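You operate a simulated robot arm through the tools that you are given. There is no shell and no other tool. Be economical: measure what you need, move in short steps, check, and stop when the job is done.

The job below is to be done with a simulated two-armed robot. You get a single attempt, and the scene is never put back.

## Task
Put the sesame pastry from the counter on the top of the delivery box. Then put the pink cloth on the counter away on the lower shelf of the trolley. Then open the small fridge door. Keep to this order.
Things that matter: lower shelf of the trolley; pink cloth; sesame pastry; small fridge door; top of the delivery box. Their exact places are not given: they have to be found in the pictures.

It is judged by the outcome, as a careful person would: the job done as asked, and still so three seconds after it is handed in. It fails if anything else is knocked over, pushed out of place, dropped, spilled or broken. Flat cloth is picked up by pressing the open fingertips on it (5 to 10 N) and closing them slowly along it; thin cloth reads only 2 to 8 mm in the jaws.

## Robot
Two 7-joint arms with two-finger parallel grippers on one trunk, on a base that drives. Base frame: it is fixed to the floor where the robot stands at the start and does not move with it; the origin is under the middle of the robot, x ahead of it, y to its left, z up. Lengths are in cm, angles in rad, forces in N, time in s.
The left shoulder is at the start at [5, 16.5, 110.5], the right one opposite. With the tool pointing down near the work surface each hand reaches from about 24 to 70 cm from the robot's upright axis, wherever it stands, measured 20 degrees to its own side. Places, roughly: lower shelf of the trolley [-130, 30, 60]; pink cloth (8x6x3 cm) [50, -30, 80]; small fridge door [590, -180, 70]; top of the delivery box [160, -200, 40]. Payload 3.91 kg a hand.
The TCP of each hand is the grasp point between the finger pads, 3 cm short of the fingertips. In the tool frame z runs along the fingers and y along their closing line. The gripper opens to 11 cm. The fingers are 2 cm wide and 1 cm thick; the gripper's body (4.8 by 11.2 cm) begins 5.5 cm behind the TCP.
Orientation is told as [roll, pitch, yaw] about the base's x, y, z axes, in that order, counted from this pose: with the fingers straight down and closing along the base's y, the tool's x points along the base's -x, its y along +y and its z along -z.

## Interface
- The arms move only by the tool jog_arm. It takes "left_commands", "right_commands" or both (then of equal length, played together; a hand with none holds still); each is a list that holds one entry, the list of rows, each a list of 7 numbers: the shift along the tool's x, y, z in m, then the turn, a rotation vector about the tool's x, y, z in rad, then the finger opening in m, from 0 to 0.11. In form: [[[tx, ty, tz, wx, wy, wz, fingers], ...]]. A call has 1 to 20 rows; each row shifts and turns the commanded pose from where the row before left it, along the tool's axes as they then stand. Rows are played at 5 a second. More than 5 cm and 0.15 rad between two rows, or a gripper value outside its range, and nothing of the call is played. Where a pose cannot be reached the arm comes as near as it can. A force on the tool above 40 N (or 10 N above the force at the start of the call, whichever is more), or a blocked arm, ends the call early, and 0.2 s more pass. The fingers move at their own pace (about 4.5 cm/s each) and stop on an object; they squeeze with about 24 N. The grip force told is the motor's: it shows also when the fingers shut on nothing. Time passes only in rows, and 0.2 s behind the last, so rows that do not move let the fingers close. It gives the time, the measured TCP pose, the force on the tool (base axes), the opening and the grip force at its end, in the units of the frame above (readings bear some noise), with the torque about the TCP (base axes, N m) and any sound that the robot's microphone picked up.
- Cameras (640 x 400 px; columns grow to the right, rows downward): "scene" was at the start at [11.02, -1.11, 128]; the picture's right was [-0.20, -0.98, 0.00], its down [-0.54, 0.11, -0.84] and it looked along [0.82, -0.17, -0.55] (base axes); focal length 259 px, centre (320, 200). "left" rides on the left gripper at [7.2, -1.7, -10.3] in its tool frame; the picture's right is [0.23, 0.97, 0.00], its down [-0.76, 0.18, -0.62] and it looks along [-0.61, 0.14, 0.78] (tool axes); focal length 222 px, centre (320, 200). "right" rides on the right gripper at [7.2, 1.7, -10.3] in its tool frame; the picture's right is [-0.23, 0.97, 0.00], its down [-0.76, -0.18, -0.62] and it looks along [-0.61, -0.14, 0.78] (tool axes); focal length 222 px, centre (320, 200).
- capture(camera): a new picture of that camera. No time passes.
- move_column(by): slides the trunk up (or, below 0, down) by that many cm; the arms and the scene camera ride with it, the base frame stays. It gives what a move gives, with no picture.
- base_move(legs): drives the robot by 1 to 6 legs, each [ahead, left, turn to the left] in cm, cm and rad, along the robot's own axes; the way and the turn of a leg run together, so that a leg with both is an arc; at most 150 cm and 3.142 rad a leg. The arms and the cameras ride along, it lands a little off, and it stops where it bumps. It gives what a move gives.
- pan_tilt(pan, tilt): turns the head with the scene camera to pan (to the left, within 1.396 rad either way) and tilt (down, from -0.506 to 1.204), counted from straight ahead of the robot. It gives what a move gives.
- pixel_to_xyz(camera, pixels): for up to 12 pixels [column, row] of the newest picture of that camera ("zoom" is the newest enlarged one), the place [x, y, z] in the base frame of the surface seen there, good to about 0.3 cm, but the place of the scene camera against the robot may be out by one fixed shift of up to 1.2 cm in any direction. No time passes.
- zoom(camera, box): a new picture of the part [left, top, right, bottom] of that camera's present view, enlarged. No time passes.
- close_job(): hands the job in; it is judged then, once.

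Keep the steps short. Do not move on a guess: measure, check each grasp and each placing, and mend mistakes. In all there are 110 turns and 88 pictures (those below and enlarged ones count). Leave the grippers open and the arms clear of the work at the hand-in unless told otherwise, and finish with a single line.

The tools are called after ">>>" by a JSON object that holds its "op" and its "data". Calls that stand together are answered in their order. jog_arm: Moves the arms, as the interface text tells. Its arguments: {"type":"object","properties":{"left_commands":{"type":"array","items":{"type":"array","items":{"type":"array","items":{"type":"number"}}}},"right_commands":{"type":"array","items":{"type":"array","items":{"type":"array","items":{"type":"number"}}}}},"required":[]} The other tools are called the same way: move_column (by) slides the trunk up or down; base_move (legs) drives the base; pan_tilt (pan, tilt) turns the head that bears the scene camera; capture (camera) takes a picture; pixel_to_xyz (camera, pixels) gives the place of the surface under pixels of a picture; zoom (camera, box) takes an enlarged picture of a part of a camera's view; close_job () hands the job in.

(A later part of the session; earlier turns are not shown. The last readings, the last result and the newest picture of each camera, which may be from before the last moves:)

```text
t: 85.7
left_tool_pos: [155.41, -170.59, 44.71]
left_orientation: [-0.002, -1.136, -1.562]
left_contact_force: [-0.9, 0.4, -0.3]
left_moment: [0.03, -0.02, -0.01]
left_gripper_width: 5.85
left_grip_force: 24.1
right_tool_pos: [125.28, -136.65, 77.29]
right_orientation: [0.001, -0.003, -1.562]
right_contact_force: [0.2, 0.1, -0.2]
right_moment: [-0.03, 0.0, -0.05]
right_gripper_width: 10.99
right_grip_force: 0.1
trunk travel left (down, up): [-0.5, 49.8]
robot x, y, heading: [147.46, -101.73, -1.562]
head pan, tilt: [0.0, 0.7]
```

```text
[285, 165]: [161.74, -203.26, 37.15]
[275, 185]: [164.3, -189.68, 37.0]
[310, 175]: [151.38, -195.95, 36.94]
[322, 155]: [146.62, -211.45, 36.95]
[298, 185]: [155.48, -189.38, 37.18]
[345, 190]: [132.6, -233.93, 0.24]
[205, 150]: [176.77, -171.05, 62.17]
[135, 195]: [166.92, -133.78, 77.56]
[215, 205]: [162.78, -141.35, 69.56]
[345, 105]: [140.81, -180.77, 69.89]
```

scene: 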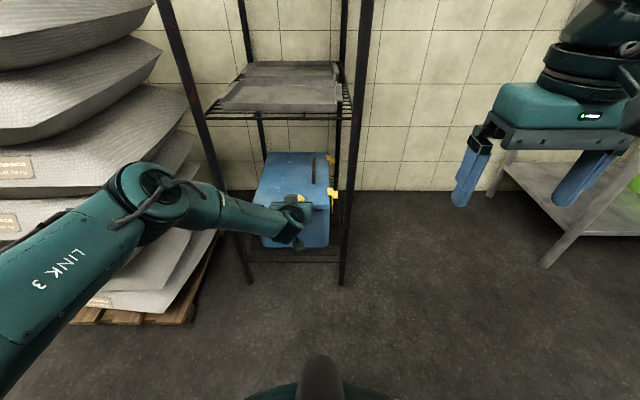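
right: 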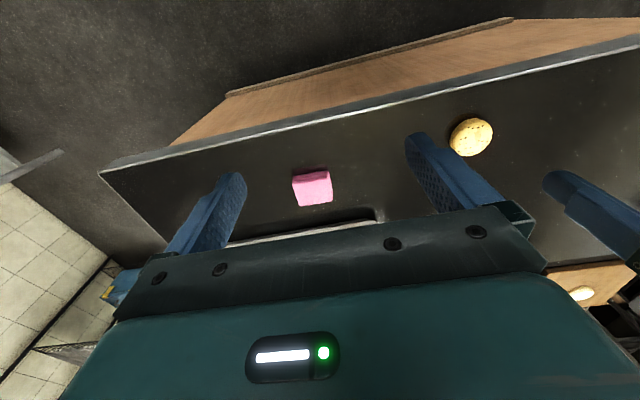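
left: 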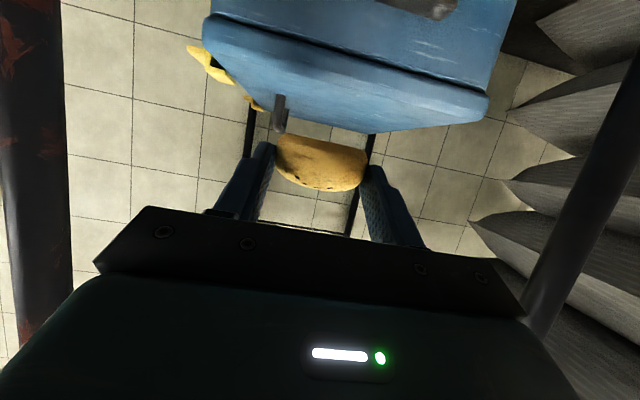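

Lid z≈36.9 is confirmed, front edge y≈-179.4. I'll shift 4 cm left, 4 cm forward by arm, then drive the base 10 cm ahead.

>>> {"op": "jog_arm", "data": {"left_commands": [[[0, 0.02, 0, 0, 0, 0, 0.048], [0, 0.02, 0, 0, 0, 0, 0.048], [-0.0085, 0, 0.0181, 0, 0, 0, 0.048], [-0.0085, 0, 0.0181, 0, 0, 0, 0.048], [0, 0, 0, 0, 0, 0, 0.048]]]}}

>>> {"op": "base_move", "data": {"legs": [[10, 0, 0]]}}

>>> {"op": "capture", "data": {"camera": "scene"}}

>>> {"op": "capture", "data": {"camera": "left"}}

```text
t: 86.9
left_tool_pos: [157.5, -174.62, 45.05]
left_orientation: [-0.002, -1.137, -1.563]
left_contact_force: [0.8, 0.0, -1.2]
left_moment: [0.02, -0.01, 0.01]
left_gripper_width: 5.86
left_grip_force: 23.7
left hand out of reach, approached as far as the arm can: row 2
right_tool_pos: [125.33, -136.75, 77.25]
right_orientation: [0.0, -0.002, -1.566]
right_contact_force: [0.1, 0.2, -0.2]
right_moment: [0.0, 0.0, -0.02]
right_gripper_width: 10.98
right_grip_force: 0.2
trunk travel left (down, up): [-0.5, 49.8]
robot x, y, heading: [148.07, -101.78, -1.566]
head pan, tilt: [0.0, 0.7]
```

```text
t: 88.0
left_tool_pos: [157.68, -184.65, 44.89]
left_orientation: [-0.001, -1.136, -1.563]
left_contact_force: [0.0, 0.2, -0.6]
left_moment: [0.01, 0.02, -0.01]
left_gripper_width: 5.87
left_grip_force: 23.6
right_tool_pos: [125.31, -146.78, 77.39]
right_orientation: [0.0, -0.001, -1.563]
right_contact_force: [0.5, 0.3, -1.0]
right_moment: [0.02, 0.0, 0.0]
right_gripper_width: 10.99
right_grip_force: 0.0
trunk travel left (down, up): [-0.5, 49.8]
robot x, y, heading: [147.88, -111.44, -1.563]
head pan, tilt: [0.0, 0.7]
```

```text
63 pictures are left
```

scene: 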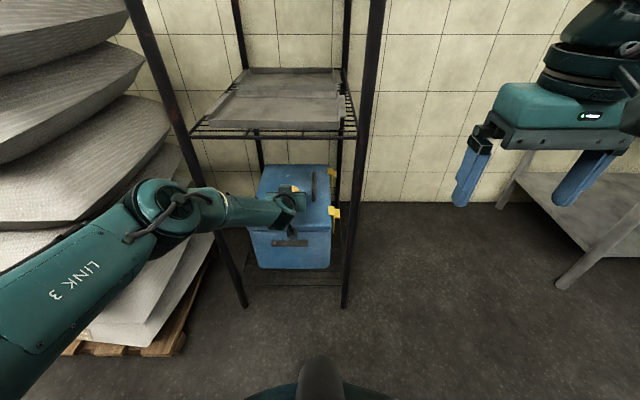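

```text
62 pictures are left
```

left: 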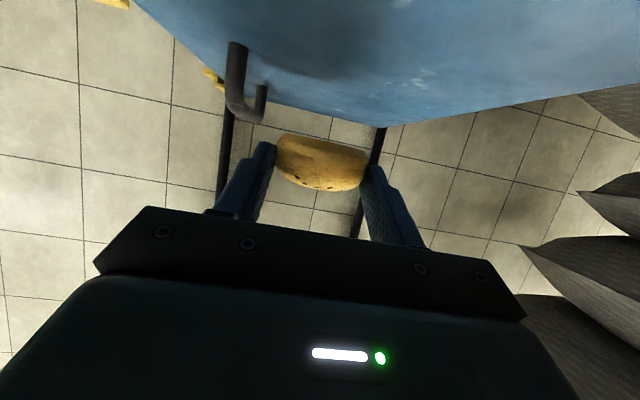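

The pastry is over the lid at about (157.7,-186). I'll lower 5.3 cm in steps and check contact.

>>> {"op": "jog_arm", "data": {"left_commands": [[[0.016, 0, 0.0075, 0, 0, 0, 0.048], [0.016, 0, 0.0075, 0, 0, 0, 0.048], [0.01, 0, 0.0046, 0, 0, 0, 0.048], [0.006, 0, 0.0028, 0, 0, 0, 0.048], [0, 0, 0, 0, 0, 0, 0.048]]]}}

>>> {"op": "zoom", "data": {"camera": "scene", "box": [220, 140, 380, 240]}}

```text
t: 89.2
left_tool_pos: [157.74, -184.57, 39.72]
left_orientation: [-0.002, -1.137, -1.562]
left_contact_force: [-0.8, 0.1, -0.4]
left_moment: [0.01, 0.0, 0.0]
left_gripper_width: 5.86
left_grip_force: 23.9
right_tool_pos: [125.47, -146.75, 77.17]
right_orientation: [-0.001, -0.002, -1.561]
right_contact_force: [-0.3, -0.2, 1.0]
right_moment: [-0.02, 0.0, 0.02]
right_gripper_width: 11.0
right_grip_force: 0.1
trunk travel left (down, up): [-0.5, 49.8]
robot x, y, heading: [147.82, -111.65, -1.565]
head pan, tilt: [0.0, 0.7]
```

```text
4.00 times, centred on (300, 190) of scene
```

zoom: 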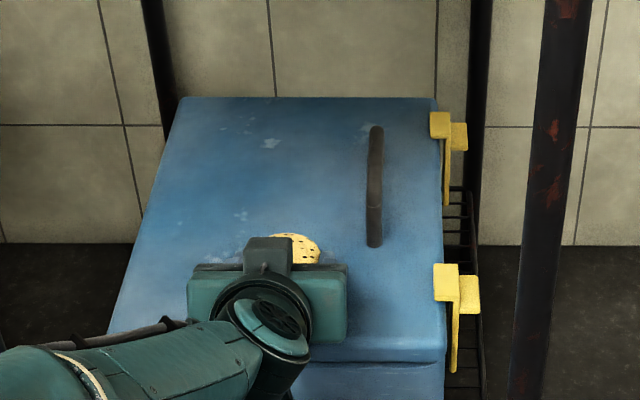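

Now 0.4 cm above by my figures. I'll lower in 1 mm rows until touch.

>>> {"op": "jog_arm", "data": {"left_commands": [[[0.0014, 0, 0.0006, 0, 0, 0, 0.048], [0.0014, 0, 0.0006, 0, 0, 0, 0.048], [0.0009, 0, 0.0004, 0, 0, 0, 0.048], [0, 0, 0, 0, 0, 0, 0.048]]]}}

```text
t: 90.2
left_tool_pos: [157.75, -184.77, 39.35]
left_orientation: [0.001, -1.139, -1.561]
left_contact_force: [1.8, -0.2, 6.1]
left_moment: [-0.06, 0.06, 0.04]
left_gripper_width: 5.87
left_grip_force: 24.1
right_tool_pos: [125.47, -146.72, 77.24]
right_orientation: [0.001, -0.004, -1.563]
right_contact_force: [0.1, -0.1, -0.2]
right_moment: [0.01, 0.03, -0.01]
right_gripper_width: 11.01
right_grip_force: 0.1
trunk travel left (down, up): [-0.5, 49.8]
robot x, y, heading: [148.34, -111.77, -1.569]
head pan, tilt: [0.0, 0.7]
```

Contact force of 6 N: the pastry rests on the lid. I'll open the fingers in stages to 8.5 cm and retreat straight back by the arm.

>>> {"op": "jog_arm", "data": {"left_commands": [[[0, 0, 0, 0, 0, 0, 0.065], [0, 0, 0, 0, 0, 0, 0.075], [0, 0, 0, 0, 0, 0, 0.085], [0, 0, 0, 0, 0, 0, 0.085], [0, 0, 0, 0, 0, 0, 0.085], [-0.0045, 0, -0.0021, 0, 0, 0, 0.085], [0.0085, 0, -0.0181, 0, 0, 0, 0.085], [0.0085, 0, -0.0181, 0, 0, 0, 0.085], [0.0085, 0, -0.0181, 0, 0, 0, 0.085], [0, 0, 0, 0, 0, 0, 0.085]]]}}

>>> {"op": "capture", "data": {"camera": "left"}}

```text
t: 92.4
left_tool_pos: [155.68, -180.22, 40.54]
left_orientation: [0.007, -1.129, -1.561]
left_contact_force: [0.1, 0.0, 0.6]
left_moment: [0.03, 0.03, 0.02]
left_gripper_width: 8.48
left_grip_force: 0.0
left hand out of reach, approached as far as the arm can: row 7, 8, 9
right_tool_pos: [125.5, -146.73, 77.22]
right_orientation: [-0.002, -0.002, -1.562]
right_contact_force: [-0.7, -0.1, -0.1]
right_moment: [0.02, 0.0, 0.0]
right_gripper_width: 10.97
right_grip_force: 0.0
trunk travel left (down, up): [-0.5, 49.8]
robot x, y, heading: [147.75, -111.54, -1.565]
head pan, tilt: [0.0, 0.7]
```

```text
60 pictures are left
```

left: 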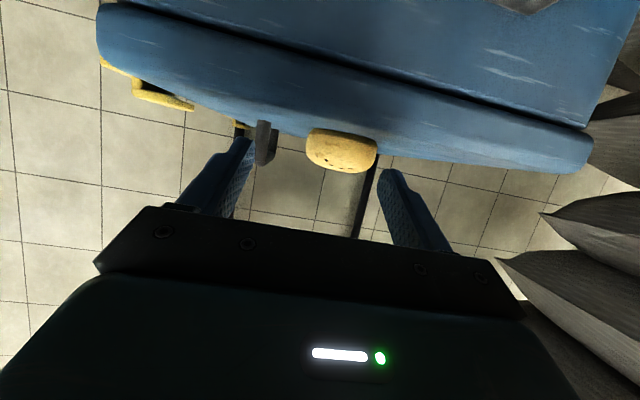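

The hand veered 2 cm at its reach limit, but the pastry sits on the lid and the fingers are behind it. I'll back out with the base, then check the pastry's place.

>>> {"op": "base_move", "data": {"legs": [[-9, 0, 0]]}}

>>> {"op": "zoom", "data": {"camera": "scene", "box": [200, 120, 360, 220]}}

>>> {"op": "capture", "data": {"camera": "left"}}

```text
t: 93.5
left_tool_pos: [155.51, -171.26, 40.44]
left_orientation: [0.008, -1.13, -1.564]
left_contact_force: [0.0, -0.9, -0.2]
left_moment: [0.01, -0.01, 0.0]
left_gripper_width: 8.51
left_grip_force: 0.1
right_tool_pos: [125.26, -137.76, 77.3]
right_orientation: [-0.001, -0.003, -1.566]
right_contact_force: [-0.3, -0.8, 1.1]
right_moment: [0.03, 0.02, 0.0]
right_gripper_width: 11.02
right_grip_force: 0.0
trunk travel left (down, up): [-0.5, 49.8]
robot x, y, heading: [147.59, -103.22, -1.565]
head pan, tilt: [0.0, 0.7]
```

```text
4.00 times, centred on (280, 170) of scene
```

zoom: 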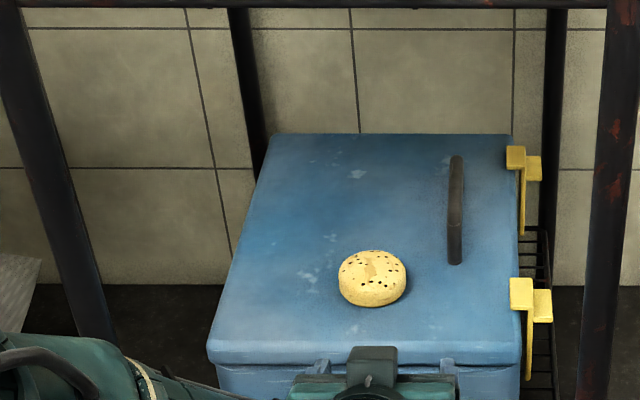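

```text
58 pictures are left
```

left: 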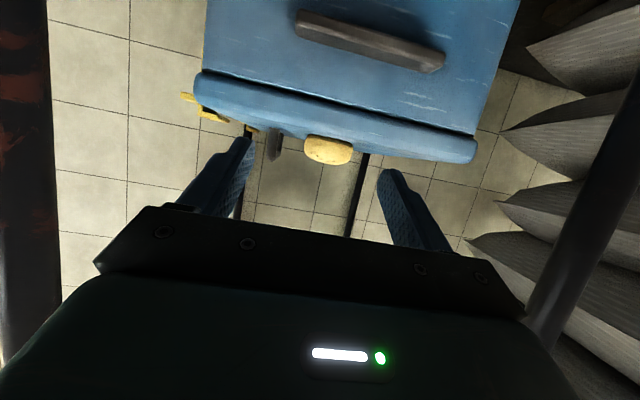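

The pastry lies flat and secure on the lid. Now I raise the hand 10 cm and pull it back out of the rack's footprint.

>>> {"op": "jog_arm", "data": {"left_commands": [[[-0.0299, 0, -0.0139, 0, 0, 0, 0.085], [-0.0299, 0, -0.0139, 0, 0, 0, 0.085], [-0.0299, 0, -0.0139, 0, 0, 0, 0.085], [0.0106, 0, -0.0226, 0, 0, 0, 0.085], [0.0106, 0, -0.0226, 0, 0, 0, 0.085], [0.0106, 0, -0.0226, 0, 0, 0, 0.085], [0.0106, 0, -0.0226, 0, 0, 0, 0.085], [0, 0, 0, 0, 0, 0, 0.085]]]}}

```text
t: 95.3
left_tool_pos: [155.31, -161.3, 50.27]
left_orientation: [0.006, -1.128, -1.565]
left_contact_force: [0.3, -0.5, -0.9]
left_moment: [0.02, 0.0, -0.04]
left_gripper_width: 8.52
left_grip_force: 0.0
right_tool_pos: [125.11, -137.72, 77.37]
right_orientation: [0.0, -0.001, -1.563]
right_contact_force: [0.6, 0.8, -0.6]
right_moment: [0.0, -0.01, -0.02]
right_gripper_width: 11.01
right_grip_force: 0.1
trunk travel left (down, up): [-0.5, 49.8]
robot x, y, heading: [147.75, -103.06, -1.567]
head pan, tilt: [0.0, 0.7]
```

I'll raise the trunk, then lift and straighten the left hand and retract it.

>>> {"op": "move_column", "data": {"by": 32}}

>>> {"op": "jog_arm", "data": {"left_commands": [[[-0.0362, 0, -0.0169, 0, 0, 0, 0.11], [-0.0362, 0, -0.0169, 0, 0, 0, 0.11], [-0.0362, 0, -0.0169, 0, 0, 0, 0.11], [-0.0362, 0, -0.0169, 0, 0, 0, 0.11], [-0.0362, 0, -0.0169, 0, 0, 0, 0.11], [0, 0, 0, 0, 0.141, 0, 0.11], [0, 0, 0, 0, 0.141, 0, 0.11], [0, 0, 0, 0, 0.141, 0, 0.11], [0, 0, 0, 0, 0.141, 0, 0.11], [0, 0, 0, 0, 0.141, 0, 0.11], [0, 0, 0, 0, 0.141, 0, 0.11], [0, 0, 0, 0, 0.141, 0, 0.11], [0, 0, 0, 0, 0.141, 0, 0.11], [0.04, 0, 0, 0, 0, 0, 0.11], [0.04, 0, 0, 0, 0, 0, 0.11], [0.04, 0, 0, 0, 0, 0, 0.11], [0.04, 0, 0, 0, 0, 0, 0.11], [0, 0, 0, 0, 0, 0, 0.11]]]}}

```text
t: 98.5
left_tool_pos: [155.33, -161.48, 82.35]
left_orientation: [0.007, -1.13, -1.563]
left_contact_force: [-0.5, 0.9, -0.7]
left_moment: [0.0, 0.0, 0.0]
left_gripper_width: 8.53
left_grip_force: 0.0
right_tool_pos: [125.23, -137.74, 109.2]
right_orientation: [0.002, -0.001, -1.562]
right_contact_force: [-0.2, 0.5, -0.8]
right_moment: [-0.01, 0.0, 0.0]
right_gripper_width: 10.98
right_grip_force: 0.0
trunk travel left (down, up): [-32.5, 17.8]
robot x, y, heading: [147.66, -102.55, -1.567]
head pan, tilt: [0.0, 0.7]
```

```text
t: 102.3
left_tool_pos: [155.19, -145.39, 102.42]
left_orientation: [0.005, 0.001, -1.558]
left_contact_force: [-0.5, 0.0, -0.3]
left_moment: [-0.02, 0.01, 0.01]
left_gripper_width: 11.01
left_grip_force: 0.1
right_tool_pos: [125.4, -137.78, 109.34]
right_orientation: [0.0, -0.002, -1.564]
right_contact_force: [0.1, -0.2, 0.0]
right_moment: [0.01, 0.01, -0.02]
right_gripper_width: 11.0
right_grip_force: 0.1
trunk travel left (down, up): [-32.5, 17.8]
robot x, y, heading: [147.92, -102.58, -1.565]
head pan, tilt: [0.0, 0.7]
```

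Hands are up and tidy. I'll drive back around to the front of the counter.

>>> {"op": "base_move", "data": {"legs": [[0, -60, 0], [9, 0, 0], [0, 0, 1.565], [-115, 0, 0], [0, 105, 0]]}}

>>> {"op": "pan_tilt", "data": {"pan": -0.2, "tilt": 0.6}}

>>> {"op": "capture", "data": {"camera": "scene"}}

```text
t: 127.5
left_tool_pos: [14.74, 2.75, 102.28]
left_orientation: [0.004, 0.0, -0.034]
left_contact_force: [0.0, 0.4, 0.1]
left_moment: [-0.01, 0.0, 0.01]
left_gripper_width: 10.98
left_grip_force: 0.0
right_tool_pos: [5.66, -26.86, 109.34]
right_orientation: [-0.002, -0.001, -0.038]
right_contact_force: [0.8, -0.6, 0.0]
right_moment: [-0.01, 0.02, 0.0]
right_gripper_width: 11.02
right_grip_force: 0.0
trunk travel left (down, up): [-32.5, 17.8]
robot x, y, heading: [-28.33, -3.01, -0.04]
head pan, tilt: [0.0, 0.7]
```

```text
t: 128.2
left_tool_pos: [14.78, 2.65, 102.39]
left_orientation: [0.004, 0.0, -0.032]
left_contact_force: [-0.7, -0.3, 0.6]
left_moment: [-0.05, -0.02, 0.0]
left_gripper_width: 11.01
left_grip_force: 0.0
right_tool_pos: [5.46, -26.84, 109.36]
right_orientation: [0.0, -0.001, -0.038]
right_contact_force: [0.2, -0.2, 0.4]
right_moment: [0.04, -0.02, 0.0]
right_gripper_width: 11.0
right_grip_force: 0.0
trunk travel left (down, up): [-32.5, 17.8]
robot x, y, heading: [-28.7, -2.55, -0.046]
head pan, tilt: [-0.201, 0.6]
```

```text
57 pictures are left
```

scene: 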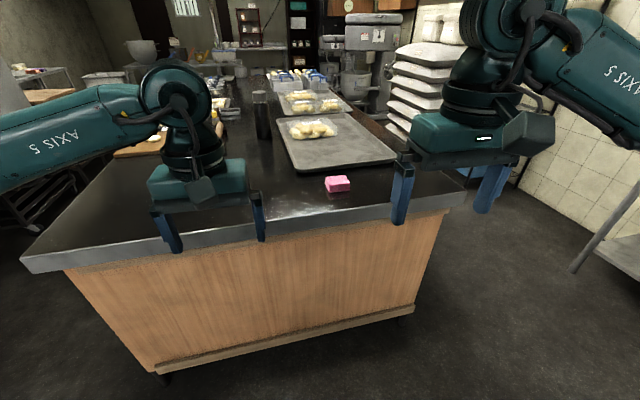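

The cloth is in sight. Before grasping I need to see the trolley to choose the hand's tilt, so I'll turn left and look.

>>> {"op": "base_move", "data": {"legs": [[0, 0, 1.9]]}}

>>> {"op": "pan_tilt", "data": {"pan": 0.95, "tilt": 0.5}}

>>> {"op": "capture", "data": {"camera": "scene"}}

```text
t: 133.2
left_tool_pos: [-49.34, 35.28, 102.44]
left_orientation: [0.003, -0.001, 1.912]
left_contact_force: [0.2, 0.4, -0.9]
left_moment: [0.03, 0.0, 0.02]
left_gripper_width: 10.98
left_grip_force: 0.0
right_tool_pos: [-18.69, 37.61, 109.33]
right_orientation: [0.001, -0.001, 1.906]
right_contact_force: [-0.8, -0.1, 0.2]
right_moment: [0.01, -0.02, 0.0]
right_gripper_width: 10.99
right_grip_force: 0.0
trunk travel left (down, up): [-32.5, 17.8]
robot x, y, heading: [-28.23, -2.58, 1.905]
head pan, tilt: [-0.201, 0.6]
```

```text
t: 134.6
left_tool_pos: [-49.41, 35.24, 102.41]
left_orientation: [0.004, -0.001, 1.911]
left_contact_force: [0.3, -0.3, 0.6]
left_moment: [-0.01, -0.02, 0.0]
left_gripper_width: 11.02
left_grip_force: 0.1
right_tool_pos: [-18.59, 37.56, 109.27]
right_orientation: [0.0, -0.001, 1.907]
right_contact_force: [0.6, 0.0, 0.3]
right_moment: [-0.01, 0.02, 0.02]
right_gripper_width: 10.99
right_grip_force: 0.0
trunk travel left (down, up): [-32.5, 17.8]
robot x, y, heading: [-28.52, -3.02, 1.904]
head pan, tilt: [0.949, 0.499]
```

```text
56 pictures are left
```

scene: 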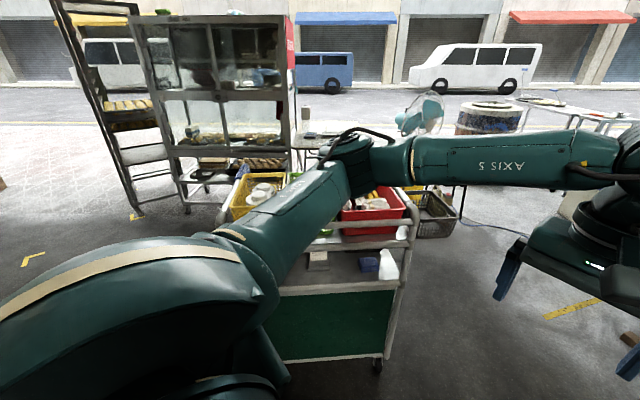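

The trolley (baskets on top, a shelf below, green side panel) is hidden by the arm. I'll turn to face it.

>>> {"op": "base_move", "data": {"legs": [[0, 0, 0.95]]}}

>>> {"op": "pan_tilt", "data": {"pan": 0.0, "tilt": 0.55}}

>>> {"op": "capture", "data": {"camera": "scene"}}

```text
t: 137.5
left_tool_pos: [-71.57, 1.95, 102.43]
left_orientation: [0.002, 0.0, 2.867]
left_contact_force: [-0.1, 0.1, 0.2]
left_moment: [0.0, 0.0, 0.01]
left_gripper_width: 11.01
left_grip_force: 0.0
right_tool_pos: [-55.87, 28.51, 109.26]
right_orientation: [0.001, -0.002, 2.861]
right_contact_force: [0.7, -0.9, 0.0]
right_moment: [-0.01, 0.01, 0.01]
right_gripper_width: 11.0
right_grip_force: 0.0
trunk travel left (down, up): [-32.5, 17.8]
robot x, y, heading: [-28.13, -2.42, 2.858]
head pan, tilt: [0.949, 0.499]
```

```text
t: 138.7
left_tool_pos: [-71.63, 2.11, 102.34]
left_orientation: [0.005, -0.001, 2.867]
left_contact_force: [-0.9, -0.3, -0.1]
left_moment: [0.01, -0.01, -0.02]
left_gripper_width: 11.0
left_grip_force: 0.1
right_tool_pos: [-55.68, 28.5, 109.28]
right_orientation: [0.003, -0.002, 2.863]
right_contact_force: [0.2, -0.3, 0.0]
right_moment: [0.01, -0.03, 0.02]
right_gripper_width: 11.01
right_grip_force: 0.0
trunk travel left (down, up): [-32.5, 17.8]
robot x, y, heading: [-28.45, -2.89, 2.859]
head pan, tilt: [0.0, 0.55]
```

```text
55 pictures are left
```

scene: 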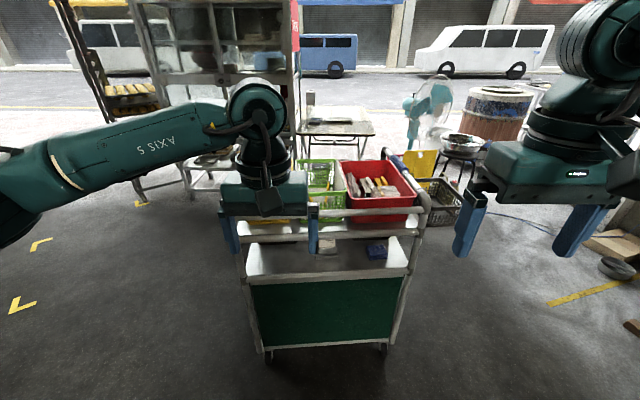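

Now it's seen: a top tier with baskets and a lower shelf with small items at row ~255. I'll zoom and measure.

>>> {"op": "zoom", "data": {"camera": "scene", "box": [220, 150, 444, 290]}}

>>> {"op": "pixel_to_xyz", "data": {"camera": "scene", "pixels": [[350, 260], [270, 260], [400, 255], [350, 272], [350, 212], [350, 235], [412, 210], [250, 225], [325, 245], [375, 250], [330, 310], [420, 195]]}}

```text
2.86 times, centred on (332, 220) of scene
```

zoom: 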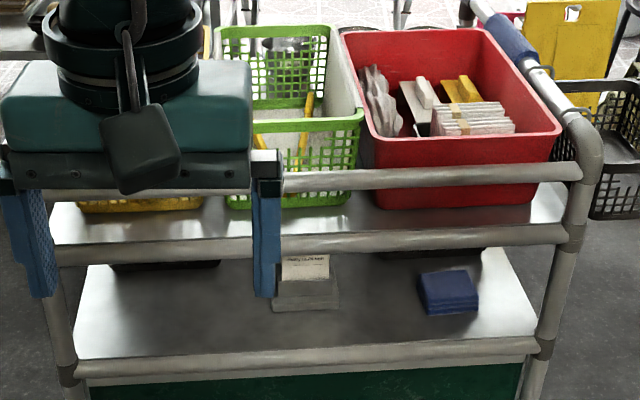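

```text
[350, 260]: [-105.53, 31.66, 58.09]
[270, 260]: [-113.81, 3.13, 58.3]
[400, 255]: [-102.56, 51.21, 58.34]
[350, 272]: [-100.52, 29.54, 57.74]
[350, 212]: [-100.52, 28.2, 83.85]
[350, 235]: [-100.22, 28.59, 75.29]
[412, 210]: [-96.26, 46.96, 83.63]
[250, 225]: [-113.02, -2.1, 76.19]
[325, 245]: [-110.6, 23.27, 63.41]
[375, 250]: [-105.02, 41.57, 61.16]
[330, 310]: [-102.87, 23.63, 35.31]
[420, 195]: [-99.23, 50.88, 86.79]
```

The lower shelf is at z≈58 with the next rail at z≈74, so a tilted entry near the shelf's front works. The free area is at its left part, near (-113,5). Back to the cloth: turn around and stand in front of it.

>>> {"op": "base_move", "data": {"legs": [[0, 0, -2.859], [24, -15, 0]]}}

>>> {"op": "pan_tilt", "data": {"pan": -0.2, "tilt": 0.7}}

>>> {"op": "capture", "data": {"camera": "scene"}}

>>> {"op": "capture", "data": {"camera": "right"}}

```text
t: 147.4
left_tool_pos: [38.2, -9.36, 102.32]
left_orientation: [0.004, -0.001, 0.031]
left_contact_force: [0.0, -0.6, 0.7]
left_moment: [0.0, -0.01, 0.02]
left_gripper_width: 10.99
left_grip_force: 0.1
right_tool_pos: [31.15, -39.31, 109.26]
right_orientation: [0.003, -0.001, 0.026]
right_contact_force: [1.1, -0.3, -0.4]
right_moment: [0.02, 0.02, 0.0]
right_gripper_width: 10.99
right_grip_force: 0.0
trunk travel left (down, up): [-32.5, 17.8]
robot x, y, heading: [-4.16, -17.87, 0.026]
head pan, tilt: [0.0, 0.55]
```

```text
t: 148.1
left_tool_pos: [38.28, -9.36, 102.4]
left_orientation: [0.003, -0.001, 0.031]
left_contact_force: [-0.6, -0.6, -0.2]
left_moment: [0.01, -0.02, -0.04]
left_gripper_width: 11.03
left_grip_force: 0.0
right_tool_pos: [31.14, -39.32, 109.38]
right_orientation: [0.001, -0.002, 0.027]
right_contact_force: [-0.7, -1.2, -0.7]
right_moment: [-0.03, 0.03, -0.01]
right_gripper_width: 11.01
right_grip_force: 0.1
trunk travel left (down, up): [-32.5, 17.8]
robot x, y, heading: [-4.14, -17.71, 0.023]
head pan, tilt: [-0.201, 0.7]
```

```text
53 pictures are left
```

scene: 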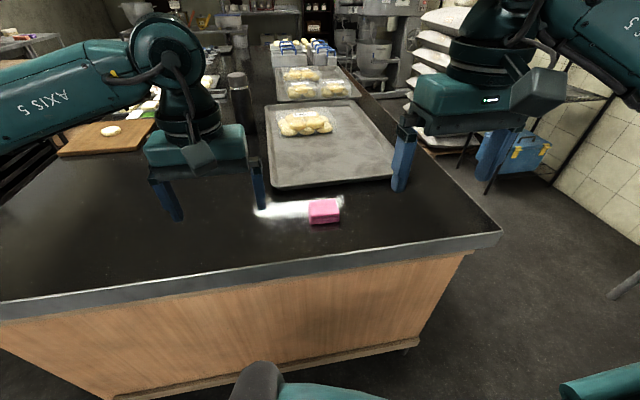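

```text
52 pictures are left
```

right: 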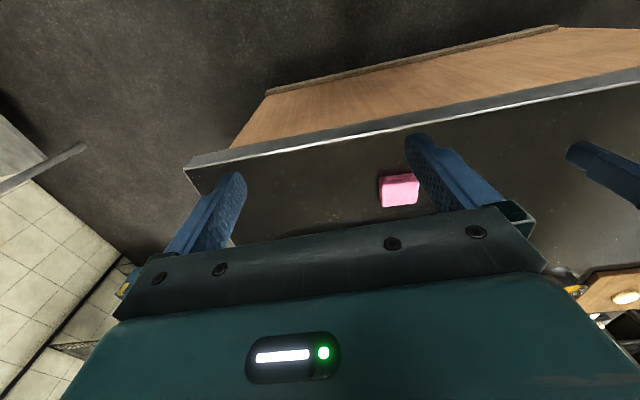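

The cloth stands before the tray. I'll move the left hand aside, bring the right hand above the cloth and tilt it 50°.

>>> {"op": "jog_arm", "data": {"left_commands": [[[0, 0.03, -0.02, 0, 0, 0, 0.11], [0, 0.03, -0.02, 0, 0, 0, 0.11], [0, 0.03, 0, 0, 0, 0, 0.11], [0, 0.03, 0, 0, 0, 0, 0.11], [0, 0, 0, 0, 0, 0, 0.11], [0, 0, 0, 0, 0, 0, 0.11], [0, 0, 0, 0, 0, 0, 0.11], [0, 0, 0, 0, 0, 0, 0.11], [0, 0, 0, 0, 0, 0, 0.11], [0, 0, 0, 0, 0, 0, 0.11], [0, 0, 0, 0, 0, 0, 0.11], [0, 0, 0, 0, 0, 0, 0.11]]], "right_commands": [[[-0.036, 0, 0, 0, 0, 0, 0.11], [-0.036, 0.02, 0, 0, 0, 0, 0.11], [-0.036, 0.03, 0, 0, 0, 0, 0.11], [-0.036, 0.03, -0.02, 0, 0, 0, 0.11], [-0.036, 0.03, 0, 0, 0, 0, 0.11], [0, 0, 0, 0, -0.1455, 0, 0.11], [0, 0, 0, 0, -0.1455, 0, 0.11], [0, 0, 0, 0, -0.1455, 0, 0.11], [0, 0, 0, 0, -0.1455, 0, 0.11], [0, 0, 0, 0, -0.1455, 0, 0.11], [0, 0, 0, 0, -0.1455, 0, 0.11], [0, 0, 0, 0, 0, 0, 0.11]]]}}

>>> {"op": "capture", "data": {"camera": "right"}}

>>> {"op": "capture", "data": {"camera": "scene"}}

```text
refused: row 4 steps farther than a row can; nothing moved
```

```text
51 pictures are left
```

right: 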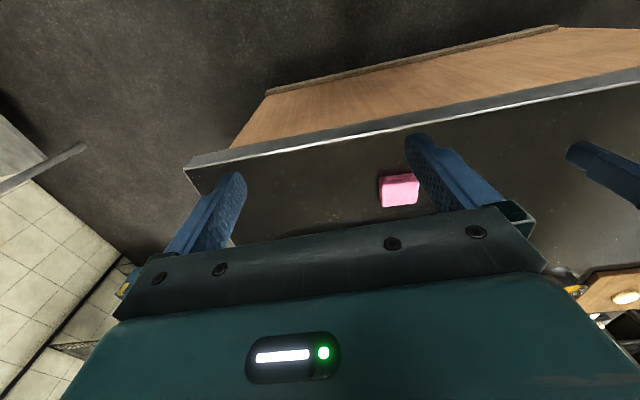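

```text
50 pictures are left
```

scene: 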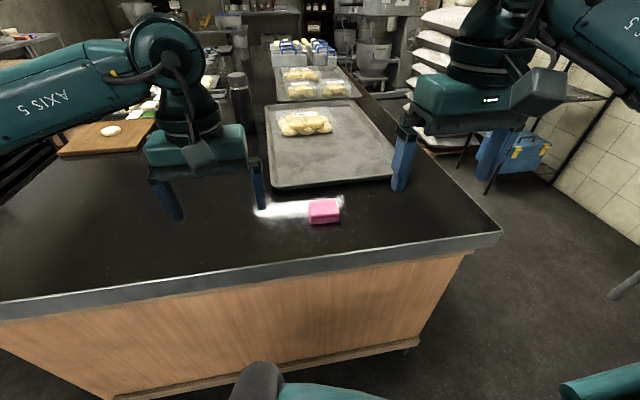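

One row was too large a step; I'll send it again without it.

>>> {"op": "jog_arm", "data": {"left_commands": [[[0, 0.03, -0.02, 0, 0, 0, 0.11], [0, 0.03, -0.02, 0, 0, 0, 0.11], [0, 0.03, 0, 0, 0, 0, 0.11], [0, 0.03, 0, 0, 0, 0, 0.11], [0, 0, 0, 0, 0, 0, 0.11], [0, 0, 0, 0, 0, 0, 0.11], [0, 0, 0, 0, 0, 0, 0.11], [0, 0, 0, 0, 0, 0, 0.11], [0, 0, 0, 0, 0, 0, 0.11], [0, 0, 0, 0, 0, 0, 0.11], [0, 0, 0, 0, 0, 0, 0.11], [0, 0, 0, 0, 0, 0, 0.11]]], "right_commands": [[[-0.036, 0, 0, 0, 0, 0, 0.11], [-0.036, 0.02, 0, 0, 0, 0, 0.11], [-0.036, 0.03, 0, 0, 0, 0, 0.11], [-0.036, 0.03, 0, 0, 0, 0, 0.11], [-0.036, 0.03, 0, 0, 0, 0, 0.11], [0, 0, 0, 0, -0.1455, 0, 0.11], [0, 0, 0, 0, -0.1455, 0, 0.11], [0, 0, 0, 0, -0.1455, 0, 0.11], [0, 0, 0, 0, -0.1455, 0, 0.11], [0, 0, 0, 0, -0.1455, 0, 0.11], [0, 0, 0, 0, -0.1455, 0, 0.11], [0, 0, 0, 0, 0, 0, 0.11]]]}}

>>> {"op": "capture", "data": {"camera": "right"}}

>>> {"op": "capture", "data": {"camera": "scene"}}

```text
t: 150.7
left_tool_pos: [37.78, 2.53, 106.22]
left_orientation: [0.004, 0.0, 0.03]
left_contact_force: [-0.1, 1.0, 0.2]
left_moment: [-0.04, 0.01, 0.01]
left_gripper_width: 11.0
left_grip_force: 0.0
right_tool_pos: [48.8, -28.02, 109.25]
right_orientation: [0.002, -0.876, 0.025]
right_contact_force: [-0.7, -0.1, -0.3]
right_moment: [-0.01, 0.03, 0.01]
right_gripper_width: 11.0
right_grip_force: 0.0
trunk travel left (down, up): [-32.5, 17.8]
robot x, y, heading: [-4.13, -17.77, 0.023]
head pan, tilt: [-0.201, 0.7]
```

```text
49 pictures are left
```

right: 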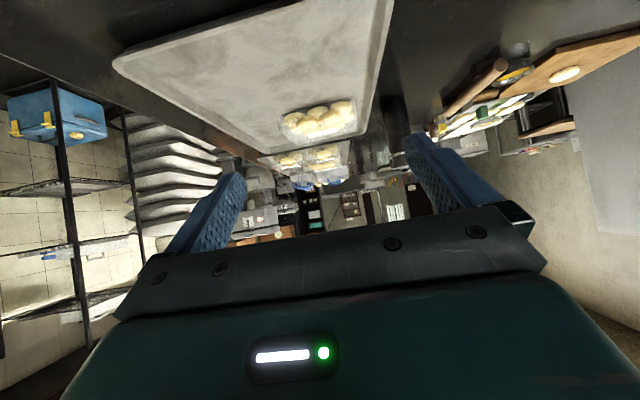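

```text
48 pictures are left
```

scene: 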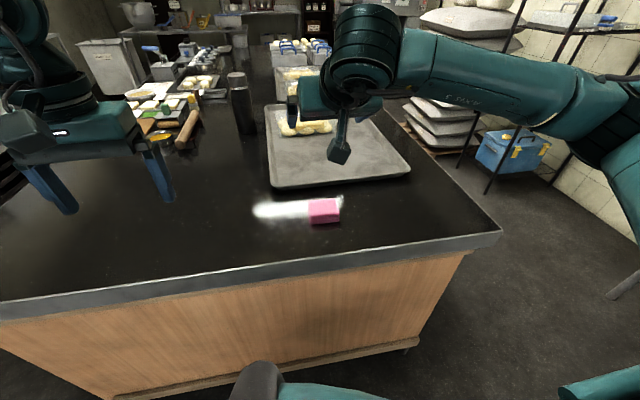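

I'll measure the cloth again from here.

>>> {"op": "pixel_to_xyz", "data": {"camera": "scene", "pixels": [[324, 205], [311, 203], [338, 200], [313, 218], [338, 217], [325, 222], [325, 198], [325, 190], [250, 262]]}}

```text
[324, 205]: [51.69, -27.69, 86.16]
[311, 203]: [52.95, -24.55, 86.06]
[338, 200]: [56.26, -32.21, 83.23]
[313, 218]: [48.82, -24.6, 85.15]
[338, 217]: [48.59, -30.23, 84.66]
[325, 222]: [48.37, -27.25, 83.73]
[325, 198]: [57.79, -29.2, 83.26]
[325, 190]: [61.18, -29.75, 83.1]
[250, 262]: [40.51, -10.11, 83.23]
```

Cloth is centred at (51.4,-27.5), about 6.5 cm wide. I'll go over it and down with fingers open on both sides, then close slowly.

>>> {"op": "jog_arm", "data": {"right_commands": [[[-0.0154, 0.004, 0.0184, 0, 0, 0, 0.11], [0.0296, 0, 0.0249, 0, 0, 0, 0.11], [0.0296, 0, 0.0249, 0, 0, 0, 0.11], [0.0296, 0, 0.0249, 0, 0, 0, 0.11], [0.0296, 0, 0.0249, 0, 0, 0, 0.11], [0.0296, 0, 0.0249, 0, 0, 0, 0.11], [0.0283, 0, 0.0238, 0, 0, 0, 0.11], [0, 0, 0, 0, 0, 0, 0.11]]]}}

>>> {"op": "capture", "data": {"camera": "right"}}

```text
t: 152.5
left_tool_pos: [37.65, 2.67, 106.36]
left_orientation: [0.004, -0.002, 0.033]
left_contact_force: [-0.7, -0.6, -0.1]
left_moment: [-0.01, 0.02, -0.02]
left_gripper_width: 10.99
left_grip_force: 0.0
right_tool_pos: [51.41, -27.36, 86.33]
right_orientation: [0.002, -0.875, 0.026]
right_contact_force: [0.1, 0.3, 0.3]
right_moment: [0.02, -0.01, 0.01]
right_gripper_width: 11.01
right_grip_force: 0.0
trunk travel left (down, up): [-32.5, 17.8]
robot x, y, heading: [-4.49, -17.64, 0.026]
head pan, tilt: [-0.201, 0.7]
```

```text
47 pictures are left
```

right: 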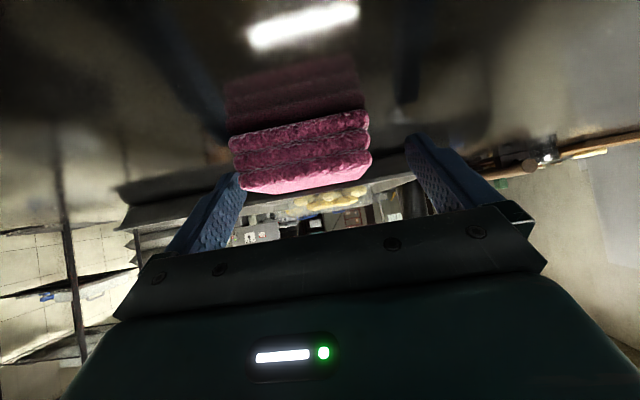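

The folded towel lies between the fingers, slightly nearer the left-hand one in the picture. I'll shift 0.5 cm and close slowly.

>>> {"op": "jog_arm", "data": {"right_commands": [[[0.0015, -0.005, 0.0013, 0, 0, 0, 0.11], [0, 0, 0, 0, 0, 0, 0.095], [0, 0, 0, 0, 0, 0, 0.08], [0, 0, 0, 0, 0, 0, 0.07], [0, 0, 0, 0, 0, 0, 0.062], [0, 0, 0, 0, 0, 0, 0.055], [0, 0, 0, 0, 0, 0, 0.05], [0, 0, 0, 0, 0, 0, 0.045], [0, 0, 0, 0, 0, 0, 0.045]]]}}

>>> {"op": "capture", "data": {"camera": "right"}}

```text
t: 154.5
left_tool_pos: [37.71, 2.6, 106.35]
left_orientation: [0.003, 0.001, 0.032]
left_contact_force: [-0.6, -0.4, 0.2]
left_moment: [0.0, -0.02, 0.04]
left_gripper_width: 10.99
left_grip_force: 0.1
right_tool_pos: [51.5, -27.94, 86.15]
right_orientation: [0.003, -0.875, 0.027]
right_contact_force: [0.6, -0.6, 0.3]
right_moment: [-0.02, -0.01, -0.02]
right_gripper_width: 7.16
right_grip_force: 24.2
trunk travel left (down, up): [-32.5, 17.8]
robot x, y, heading: [-4.63, -17.22, 0.023]
head pan, tilt: [-0.201, 0.7]
```

```text
46 pictures are left
```

right: 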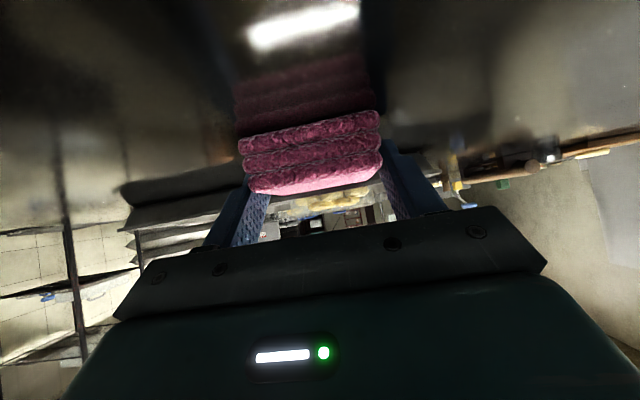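

Gripped at 7.2 cm with 24 N. I'll lift 12 cm and check it holds.

>>> {"op": "jog_arm", "data": {"right_commands": [[[-0.0153, 0, -0.0129, 0, 0, 0, 0.045], [-0.0255, 0, -0.0214, 0, 0, 0, 0.045], [-0.0255, 0, -0.0214, 0, 0, 0, 0.045], [-0.0255, 0, -0.0214, 0, 0, 0, 0.045], [0, 0, 0, 0, 0, 0, 0.045]]]}}

>>> {"op": "capture", "data": {"camera": "right"}}

```text
t: 155.7
left_tool_pos: [37.84, 2.62, 106.34]
left_orientation: [0.004, -0.001, 0.03]
left_contact_force: [0.3, 0.7, 0.3]
left_moment: [-0.02, -0.02, 0.0]
left_gripper_width: 10.99
left_grip_force: 0.1
right_tool_pos: [51.08, -28.17, 98.23]
right_orientation: [0.002, -0.874, 0.026]
right_contact_force: [-0.4, 0.2, -0.8]
right_moment: [0.02, 0.0, -0.02]
right_gripper_width: 7.13
right_grip_force: 24.0
trunk travel left (down, up): [-32.5, 17.8]
robot x, y, heading: [-4.18, -17.9, 0.024]
head pan, tilt: [-0.201, 0.7]
```

```text
45 pictures are left
```

right: 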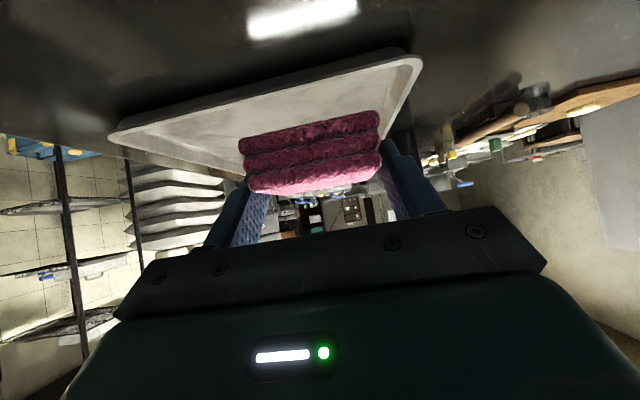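

The towel is held well. I'll back off, turn to the trolley and look at it closer.

>>> {"op": "base_move", "data": {"legs": [[-28, 0, 0], [0, 0, 2.81]]}}

>>> {"op": "pan_tilt", "data": {"pan": 0.0, "tilt": 0.6}}

>>> {"op": "capture", "data": {"camera": "scene"}}

```text
t: 164.2
left_tool_pos: [-78.82, -23.13, 106.22]
left_orientation: [0.003, 0.001, 2.828]
left_contact_force: [-0.6, -1.1, -0.6]
left_moment: [0.02, 0.0, 0.04]
left_gripper_width: 11.0
left_grip_force: 0.0
right_tool_pos: [-80.95, 10.43, 98.11]
right_orientation: [0.002, -0.875, 2.822]
right_contact_force: [-0.5, 0.0, -1.2]
right_moment: [0.0, 0.0, -0.03]
right_gripper_width: 7.15
right_grip_force: 23.8
trunk travel left (down, up): [-32.5, 17.8]
robot x, y, heading: [-32.27, -18.17, 2.818]
head pan, tilt: [-0.201, 0.7]
```

```text
t: 165.0
left_tool_pos: [-78.85, -23.07, 106.31]
left_orientation: [0.003, -0.001, 2.828]
left_contact_force: [0.5, -0.2, 0.2]
left_moment: [0.02, 0.02, -0.01]
left_gripper_width: 11.02
left_grip_force: 0.0
right_tool_pos: [-81.01, 10.35, 98.13]
right_orientation: [0.002, -0.875, 2.822]
right_contact_force: [0.7, -1.0, -0.4]
right_moment: [0.01, 0.01, 0.02]
right_gripper_width: 7.13
right_grip_force: 23.6
trunk travel left (down, up): [-32.5, 17.8]
robot x, y, heading: [-32.01, -18.09, 2.82]
head pan, tilt: [0.0, 0.6]
```

```text
44 pictures are left
```

scene: 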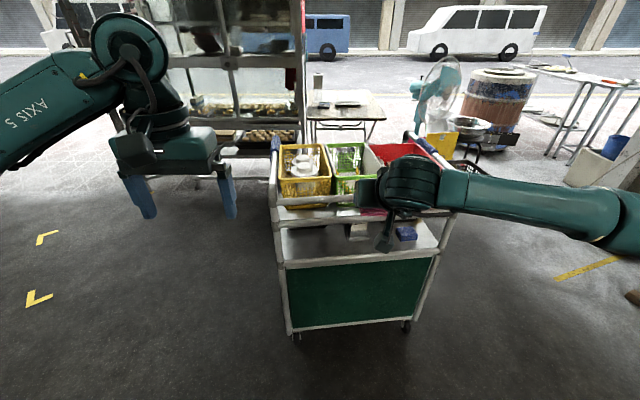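

>>> {"op": "zoom", "data": {"camera": "scene", "box": [250, 180, 450, 305]}}

>>> {"op": "pixel_to_xyz", "data": {"camera": "scene", "pixels": [[300, 262], [360, 257], [420, 252], [290, 240], [320, 245], [340, 245], [300, 225], [330, 222], [280, 262], [440, 240], [325, 212], [320, 253]]}}

```text
3.20 times, centred on (350, 242) of scene
```

zoom: 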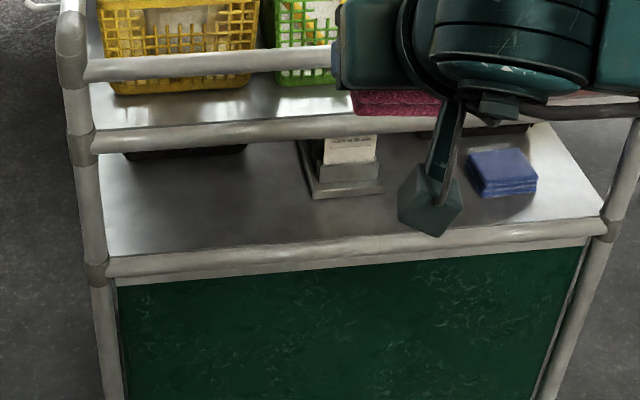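

```text
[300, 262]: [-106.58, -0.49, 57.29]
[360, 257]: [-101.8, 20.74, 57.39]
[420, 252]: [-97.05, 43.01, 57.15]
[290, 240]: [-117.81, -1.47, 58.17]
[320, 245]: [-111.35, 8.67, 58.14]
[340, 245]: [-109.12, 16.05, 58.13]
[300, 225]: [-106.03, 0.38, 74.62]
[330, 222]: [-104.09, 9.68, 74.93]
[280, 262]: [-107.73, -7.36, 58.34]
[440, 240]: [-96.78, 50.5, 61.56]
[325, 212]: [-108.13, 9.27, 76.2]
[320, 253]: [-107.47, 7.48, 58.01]
```

The rail line gives a square-on heading of 2.926, and the free shelf spot is near (-113,6.5). The upper rail is at z≈74.7. I'll square up about 18 cm short, then lower the trunk.

>>> {"op": "base_move", "data": {"legs": [[0, 0, 0.106], [11.6, 3.7, 0]]}}

>>> {"op": "move_column", "data": {"by": -32}}

>>> {"op": "jog_arm", "data": {"right_commands": [[[0, 0, 0, 0, -0.131, 0, 0.045], [0, 0, 0, 0, -0.131, 0, 0.045], [0, 0, 0, 0, 0, 0, 0.045]]]}}

>>> {"op": "capture", "data": {"camera": "scene"}}

>>> {"op": "capture", "data": {"camera": "right"}}

```text
t: 166.8
left_tool_pos: [-90.34, -29.16, 106.32]
left_orientation: [0.003, -0.001, 2.934]
left_contact_force: [-0.5, 0.5, -0.4]
left_moment: [0.02, -0.02, -0.04]
left_gripper_width: 11.0
left_grip_force: 0.1
right_tool_pos: [-95.94, 4.04, 97.97]
right_orientation: [0.001, -0.875, 2.929]
right_contact_force: [0.3, -0.9, -0.6]
right_moment: [0.0, -0.05, 0.01]
right_gripper_width: 7.13
right_grip_force: 23.8
trunk travel left (down, up): [-32.5, 17.8]
robot x, y, heading: [-44.62, -19.22, 2.929]
head pan, tilt: [0.0, 0.6]
```

```text
t: 169.9
left_tool_pos: [-90.27, -29.13, 74.24]
left_orientation: [0.005, 0.001, 2.934]
left_contact_force: [-0.4, -0.4, 0.8]
left_moment: [0.0, -0.01, 0.01]
left_gripper_width: 10.99
left_grip_force: 0.1
right_tool_pos: [-95.91, 3.9, 66.1]
right_orientation: [0.001, -0.873, 2.929]
right_contact_force: [0.1, 0.2, -0.8]
right_moment: [-0.04, -0.02, 0.03]
right_gripper_width: 7.13
right_grip_force: 23.8
trunk travel left (down, up): [-0.5, 49.8]
robot x, y, heading: [-44.21, -19.42, 2.928]
head pan, tilt: [0.0, 0.6]
```

```text
t: 170.7
left_tool_pos: [-90.19, -29.12, 74.28]
left_orientation: [0.003, -0.001, 2.934]
left_contact_force: [-0.2, 0.2, -0.8]
left_moment: [-0.02, -0.04, 0.01]
left_gripper_width: 10.99
left_grip_force: 0.0
right_tool_pos: [-95.93, 4.05, 66.05]
right_orientation: [0.004, -1.139, 2.929]
right_contact_force: [-0.5, -0.6, -0.1]
right_moment: [0.01, 0.0, -0.01]
right_gripper_width: 7.11
right_grip_force: 24.3
trunk travel left (down, up): [-0.5, 49.8]
robot x, y, heading: [-44.73, -19.6, 2.926]
head pan, tilt: [0.0, 0.6]
```

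```text
42 pictures are left
```

scene: 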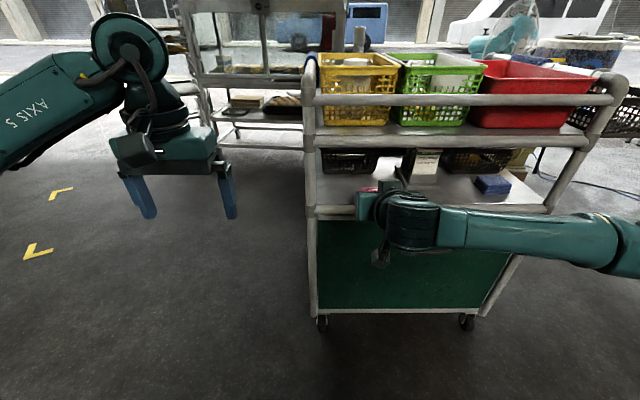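

```text
41 pictures are left
```

right: 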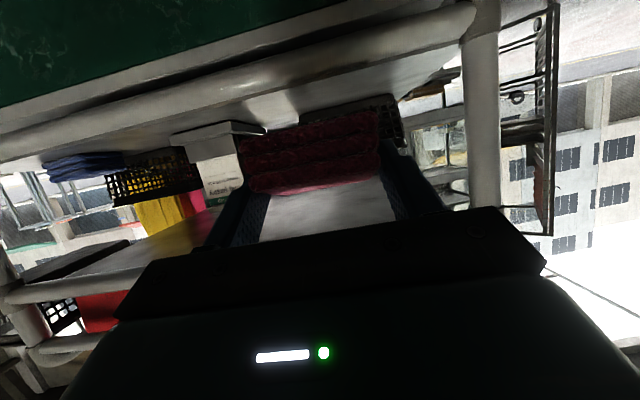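

Good view through the gap. I'll measure the free shelf area, paper stack and the black basket behind.

>>> {"op": "zoom", "data": {"camera": "scene", "box": [300, 130, 460, 230]}}

>>> {"op": "pixel_to_xyz", "data": {"camera": "scene", "pixels": [[345, 190], [330, 200], [345, 165], [385, 165], [425, 165], [420, 183], [340, 210], [345, 140], [460, 140], [470, 195], [365, 190], [330, 180]]}}

>>> {"op": "pixel_to_xyz", "data": {"camera": "right", "pixels": [[180, 130], [220, 180], [280, 110], [395, 120], [430, 80], [120, 160], [300, 80], [100, 265], [320, 210], [480, 120]]}}

```text
4.00 times, centred on (380, 180) of scene
```

zoom: 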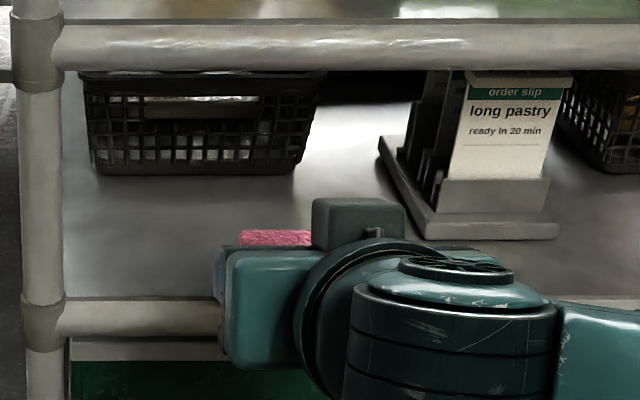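

```text
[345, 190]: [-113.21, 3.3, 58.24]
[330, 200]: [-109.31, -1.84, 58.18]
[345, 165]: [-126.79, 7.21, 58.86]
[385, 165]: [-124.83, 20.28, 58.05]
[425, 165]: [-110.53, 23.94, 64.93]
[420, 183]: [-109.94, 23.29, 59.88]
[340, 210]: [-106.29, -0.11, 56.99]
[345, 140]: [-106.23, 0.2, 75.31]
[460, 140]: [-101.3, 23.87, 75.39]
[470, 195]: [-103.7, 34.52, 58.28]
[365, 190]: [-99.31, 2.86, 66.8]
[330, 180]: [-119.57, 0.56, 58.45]
```

```text
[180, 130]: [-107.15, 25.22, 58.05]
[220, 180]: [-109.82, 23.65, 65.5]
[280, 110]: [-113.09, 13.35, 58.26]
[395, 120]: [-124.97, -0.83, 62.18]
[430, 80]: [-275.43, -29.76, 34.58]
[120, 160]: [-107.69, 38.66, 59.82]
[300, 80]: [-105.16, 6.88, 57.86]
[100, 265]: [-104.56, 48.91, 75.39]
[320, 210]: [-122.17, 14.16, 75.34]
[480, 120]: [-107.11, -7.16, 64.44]
```

The free area is along-edge from the left post to the order-slip stand, about 23 cm, and the basket is 21 cm deep behind the rail. The hand is centred in it. I'll lower 3.2 cm and drive 12 cm ahead.

>>> {"op": "jog_arm", "data": {"right_commands": [[[0.0145, 0, 0.0068, 0, 0, 0, 0.045], [0.0145, 0, 0.0068, 0, 0, 0, 0.045], [0, 0, 0, 0, 0, 0, 0.045]]]}}

>>> {"op": "base_move", "data": {"legs": [[11, 0, 0]]}}

>>> {"op": "capture", "data": {"camera": "scene"}}

>>> {"op": "capture", "data": {"camera": "right"}}

```text
t: 171.5
left_tool_pos: [-90.21, -29.09, 74.31]
left_orientation: [0.004, 0.001, 2.934]
left_contact_force: [0.7, 0.4, 0.8]
left_moment: [-0.01, 0.0, 0.0]
left_gripper_width: 11.01
left_grip_force: 0.0
right_tool_pos: [-96.06, 4.02, 62.93]
right_orientation: [0.001, -1.138, 2.928]
right_contact_force: [0.4, -0.5, 0.1]
right_moment: [-0.02, -0.04, 0.0]
right_gripper_width: 7.12
right_grip_force: 24.5
trunk travel left (down, up): [-0.5, 49.8]
robot x, y, heading: [-44.6, -19.45, 2.928]
head pan, tilt: [0.0, 0.6]
```

```text
t: 172.7
left_tool_pos: [-100.95, -26.82, 74.32]
left_orientation: [0.003, 0.0, 2.935]
left_contact_force: [1.1, -0.1, -0.8]
left_moment: [-0.02, 0.0, 0.02]
left_gripper_width: 10.99
left_grip_force: 0.2
right_tool_pos: [-106.9, 6.28, 62.97]
right_orientation: [0.001, -1.137, 2.926]
right_contact_force: [0.3, 0.1, -0.4]
right_moment: [0.03, -0.03, 0.0]
right_gripper_width: 7.15
right_grip_force: 24.4
trunk travel left (down, up): [-0.5, 49.8]
robot x, y, heading: [-55.34, -16.71, 2.929]
head pan, tilt: [0.0, 0.6]
```

```text
39 pictures are left
```

scene: 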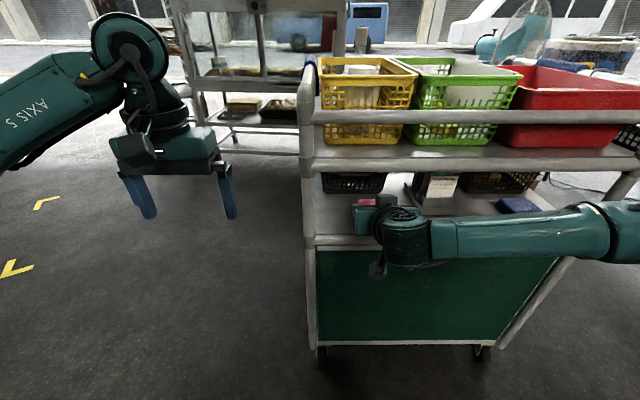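

```text
38 pictures are left
```

right: 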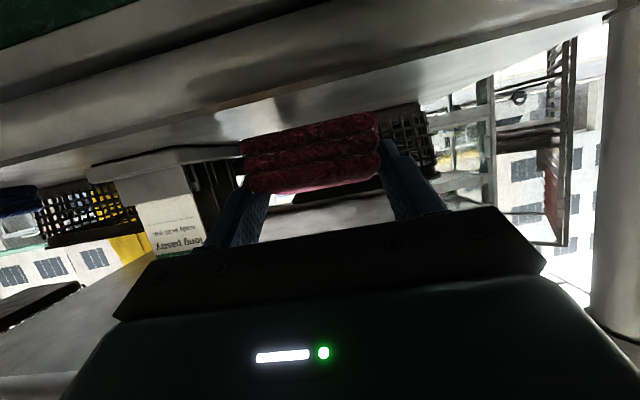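

Entering well. The forearm runs along the trolley front, so I check its distance to the rails before the last 5.5 cm.

>>> {"op": "pixel_to_xyz", "data": {"camera": "scene", "pixels": [[500, 235], [500, 220], [560, 225], [560, 212], [610, 235], [440, 225], [405, 215], [440, 215], [600, 205], [620, 180], [380, 268], [405, 240]]}}

```text
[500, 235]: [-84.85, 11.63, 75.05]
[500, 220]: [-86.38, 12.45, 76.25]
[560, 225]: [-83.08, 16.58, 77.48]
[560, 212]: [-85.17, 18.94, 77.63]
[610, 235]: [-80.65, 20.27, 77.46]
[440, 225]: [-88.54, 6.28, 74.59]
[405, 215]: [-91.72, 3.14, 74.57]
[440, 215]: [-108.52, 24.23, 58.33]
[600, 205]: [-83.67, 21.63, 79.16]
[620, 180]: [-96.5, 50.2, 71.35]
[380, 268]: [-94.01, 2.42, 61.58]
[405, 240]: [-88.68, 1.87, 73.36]
```

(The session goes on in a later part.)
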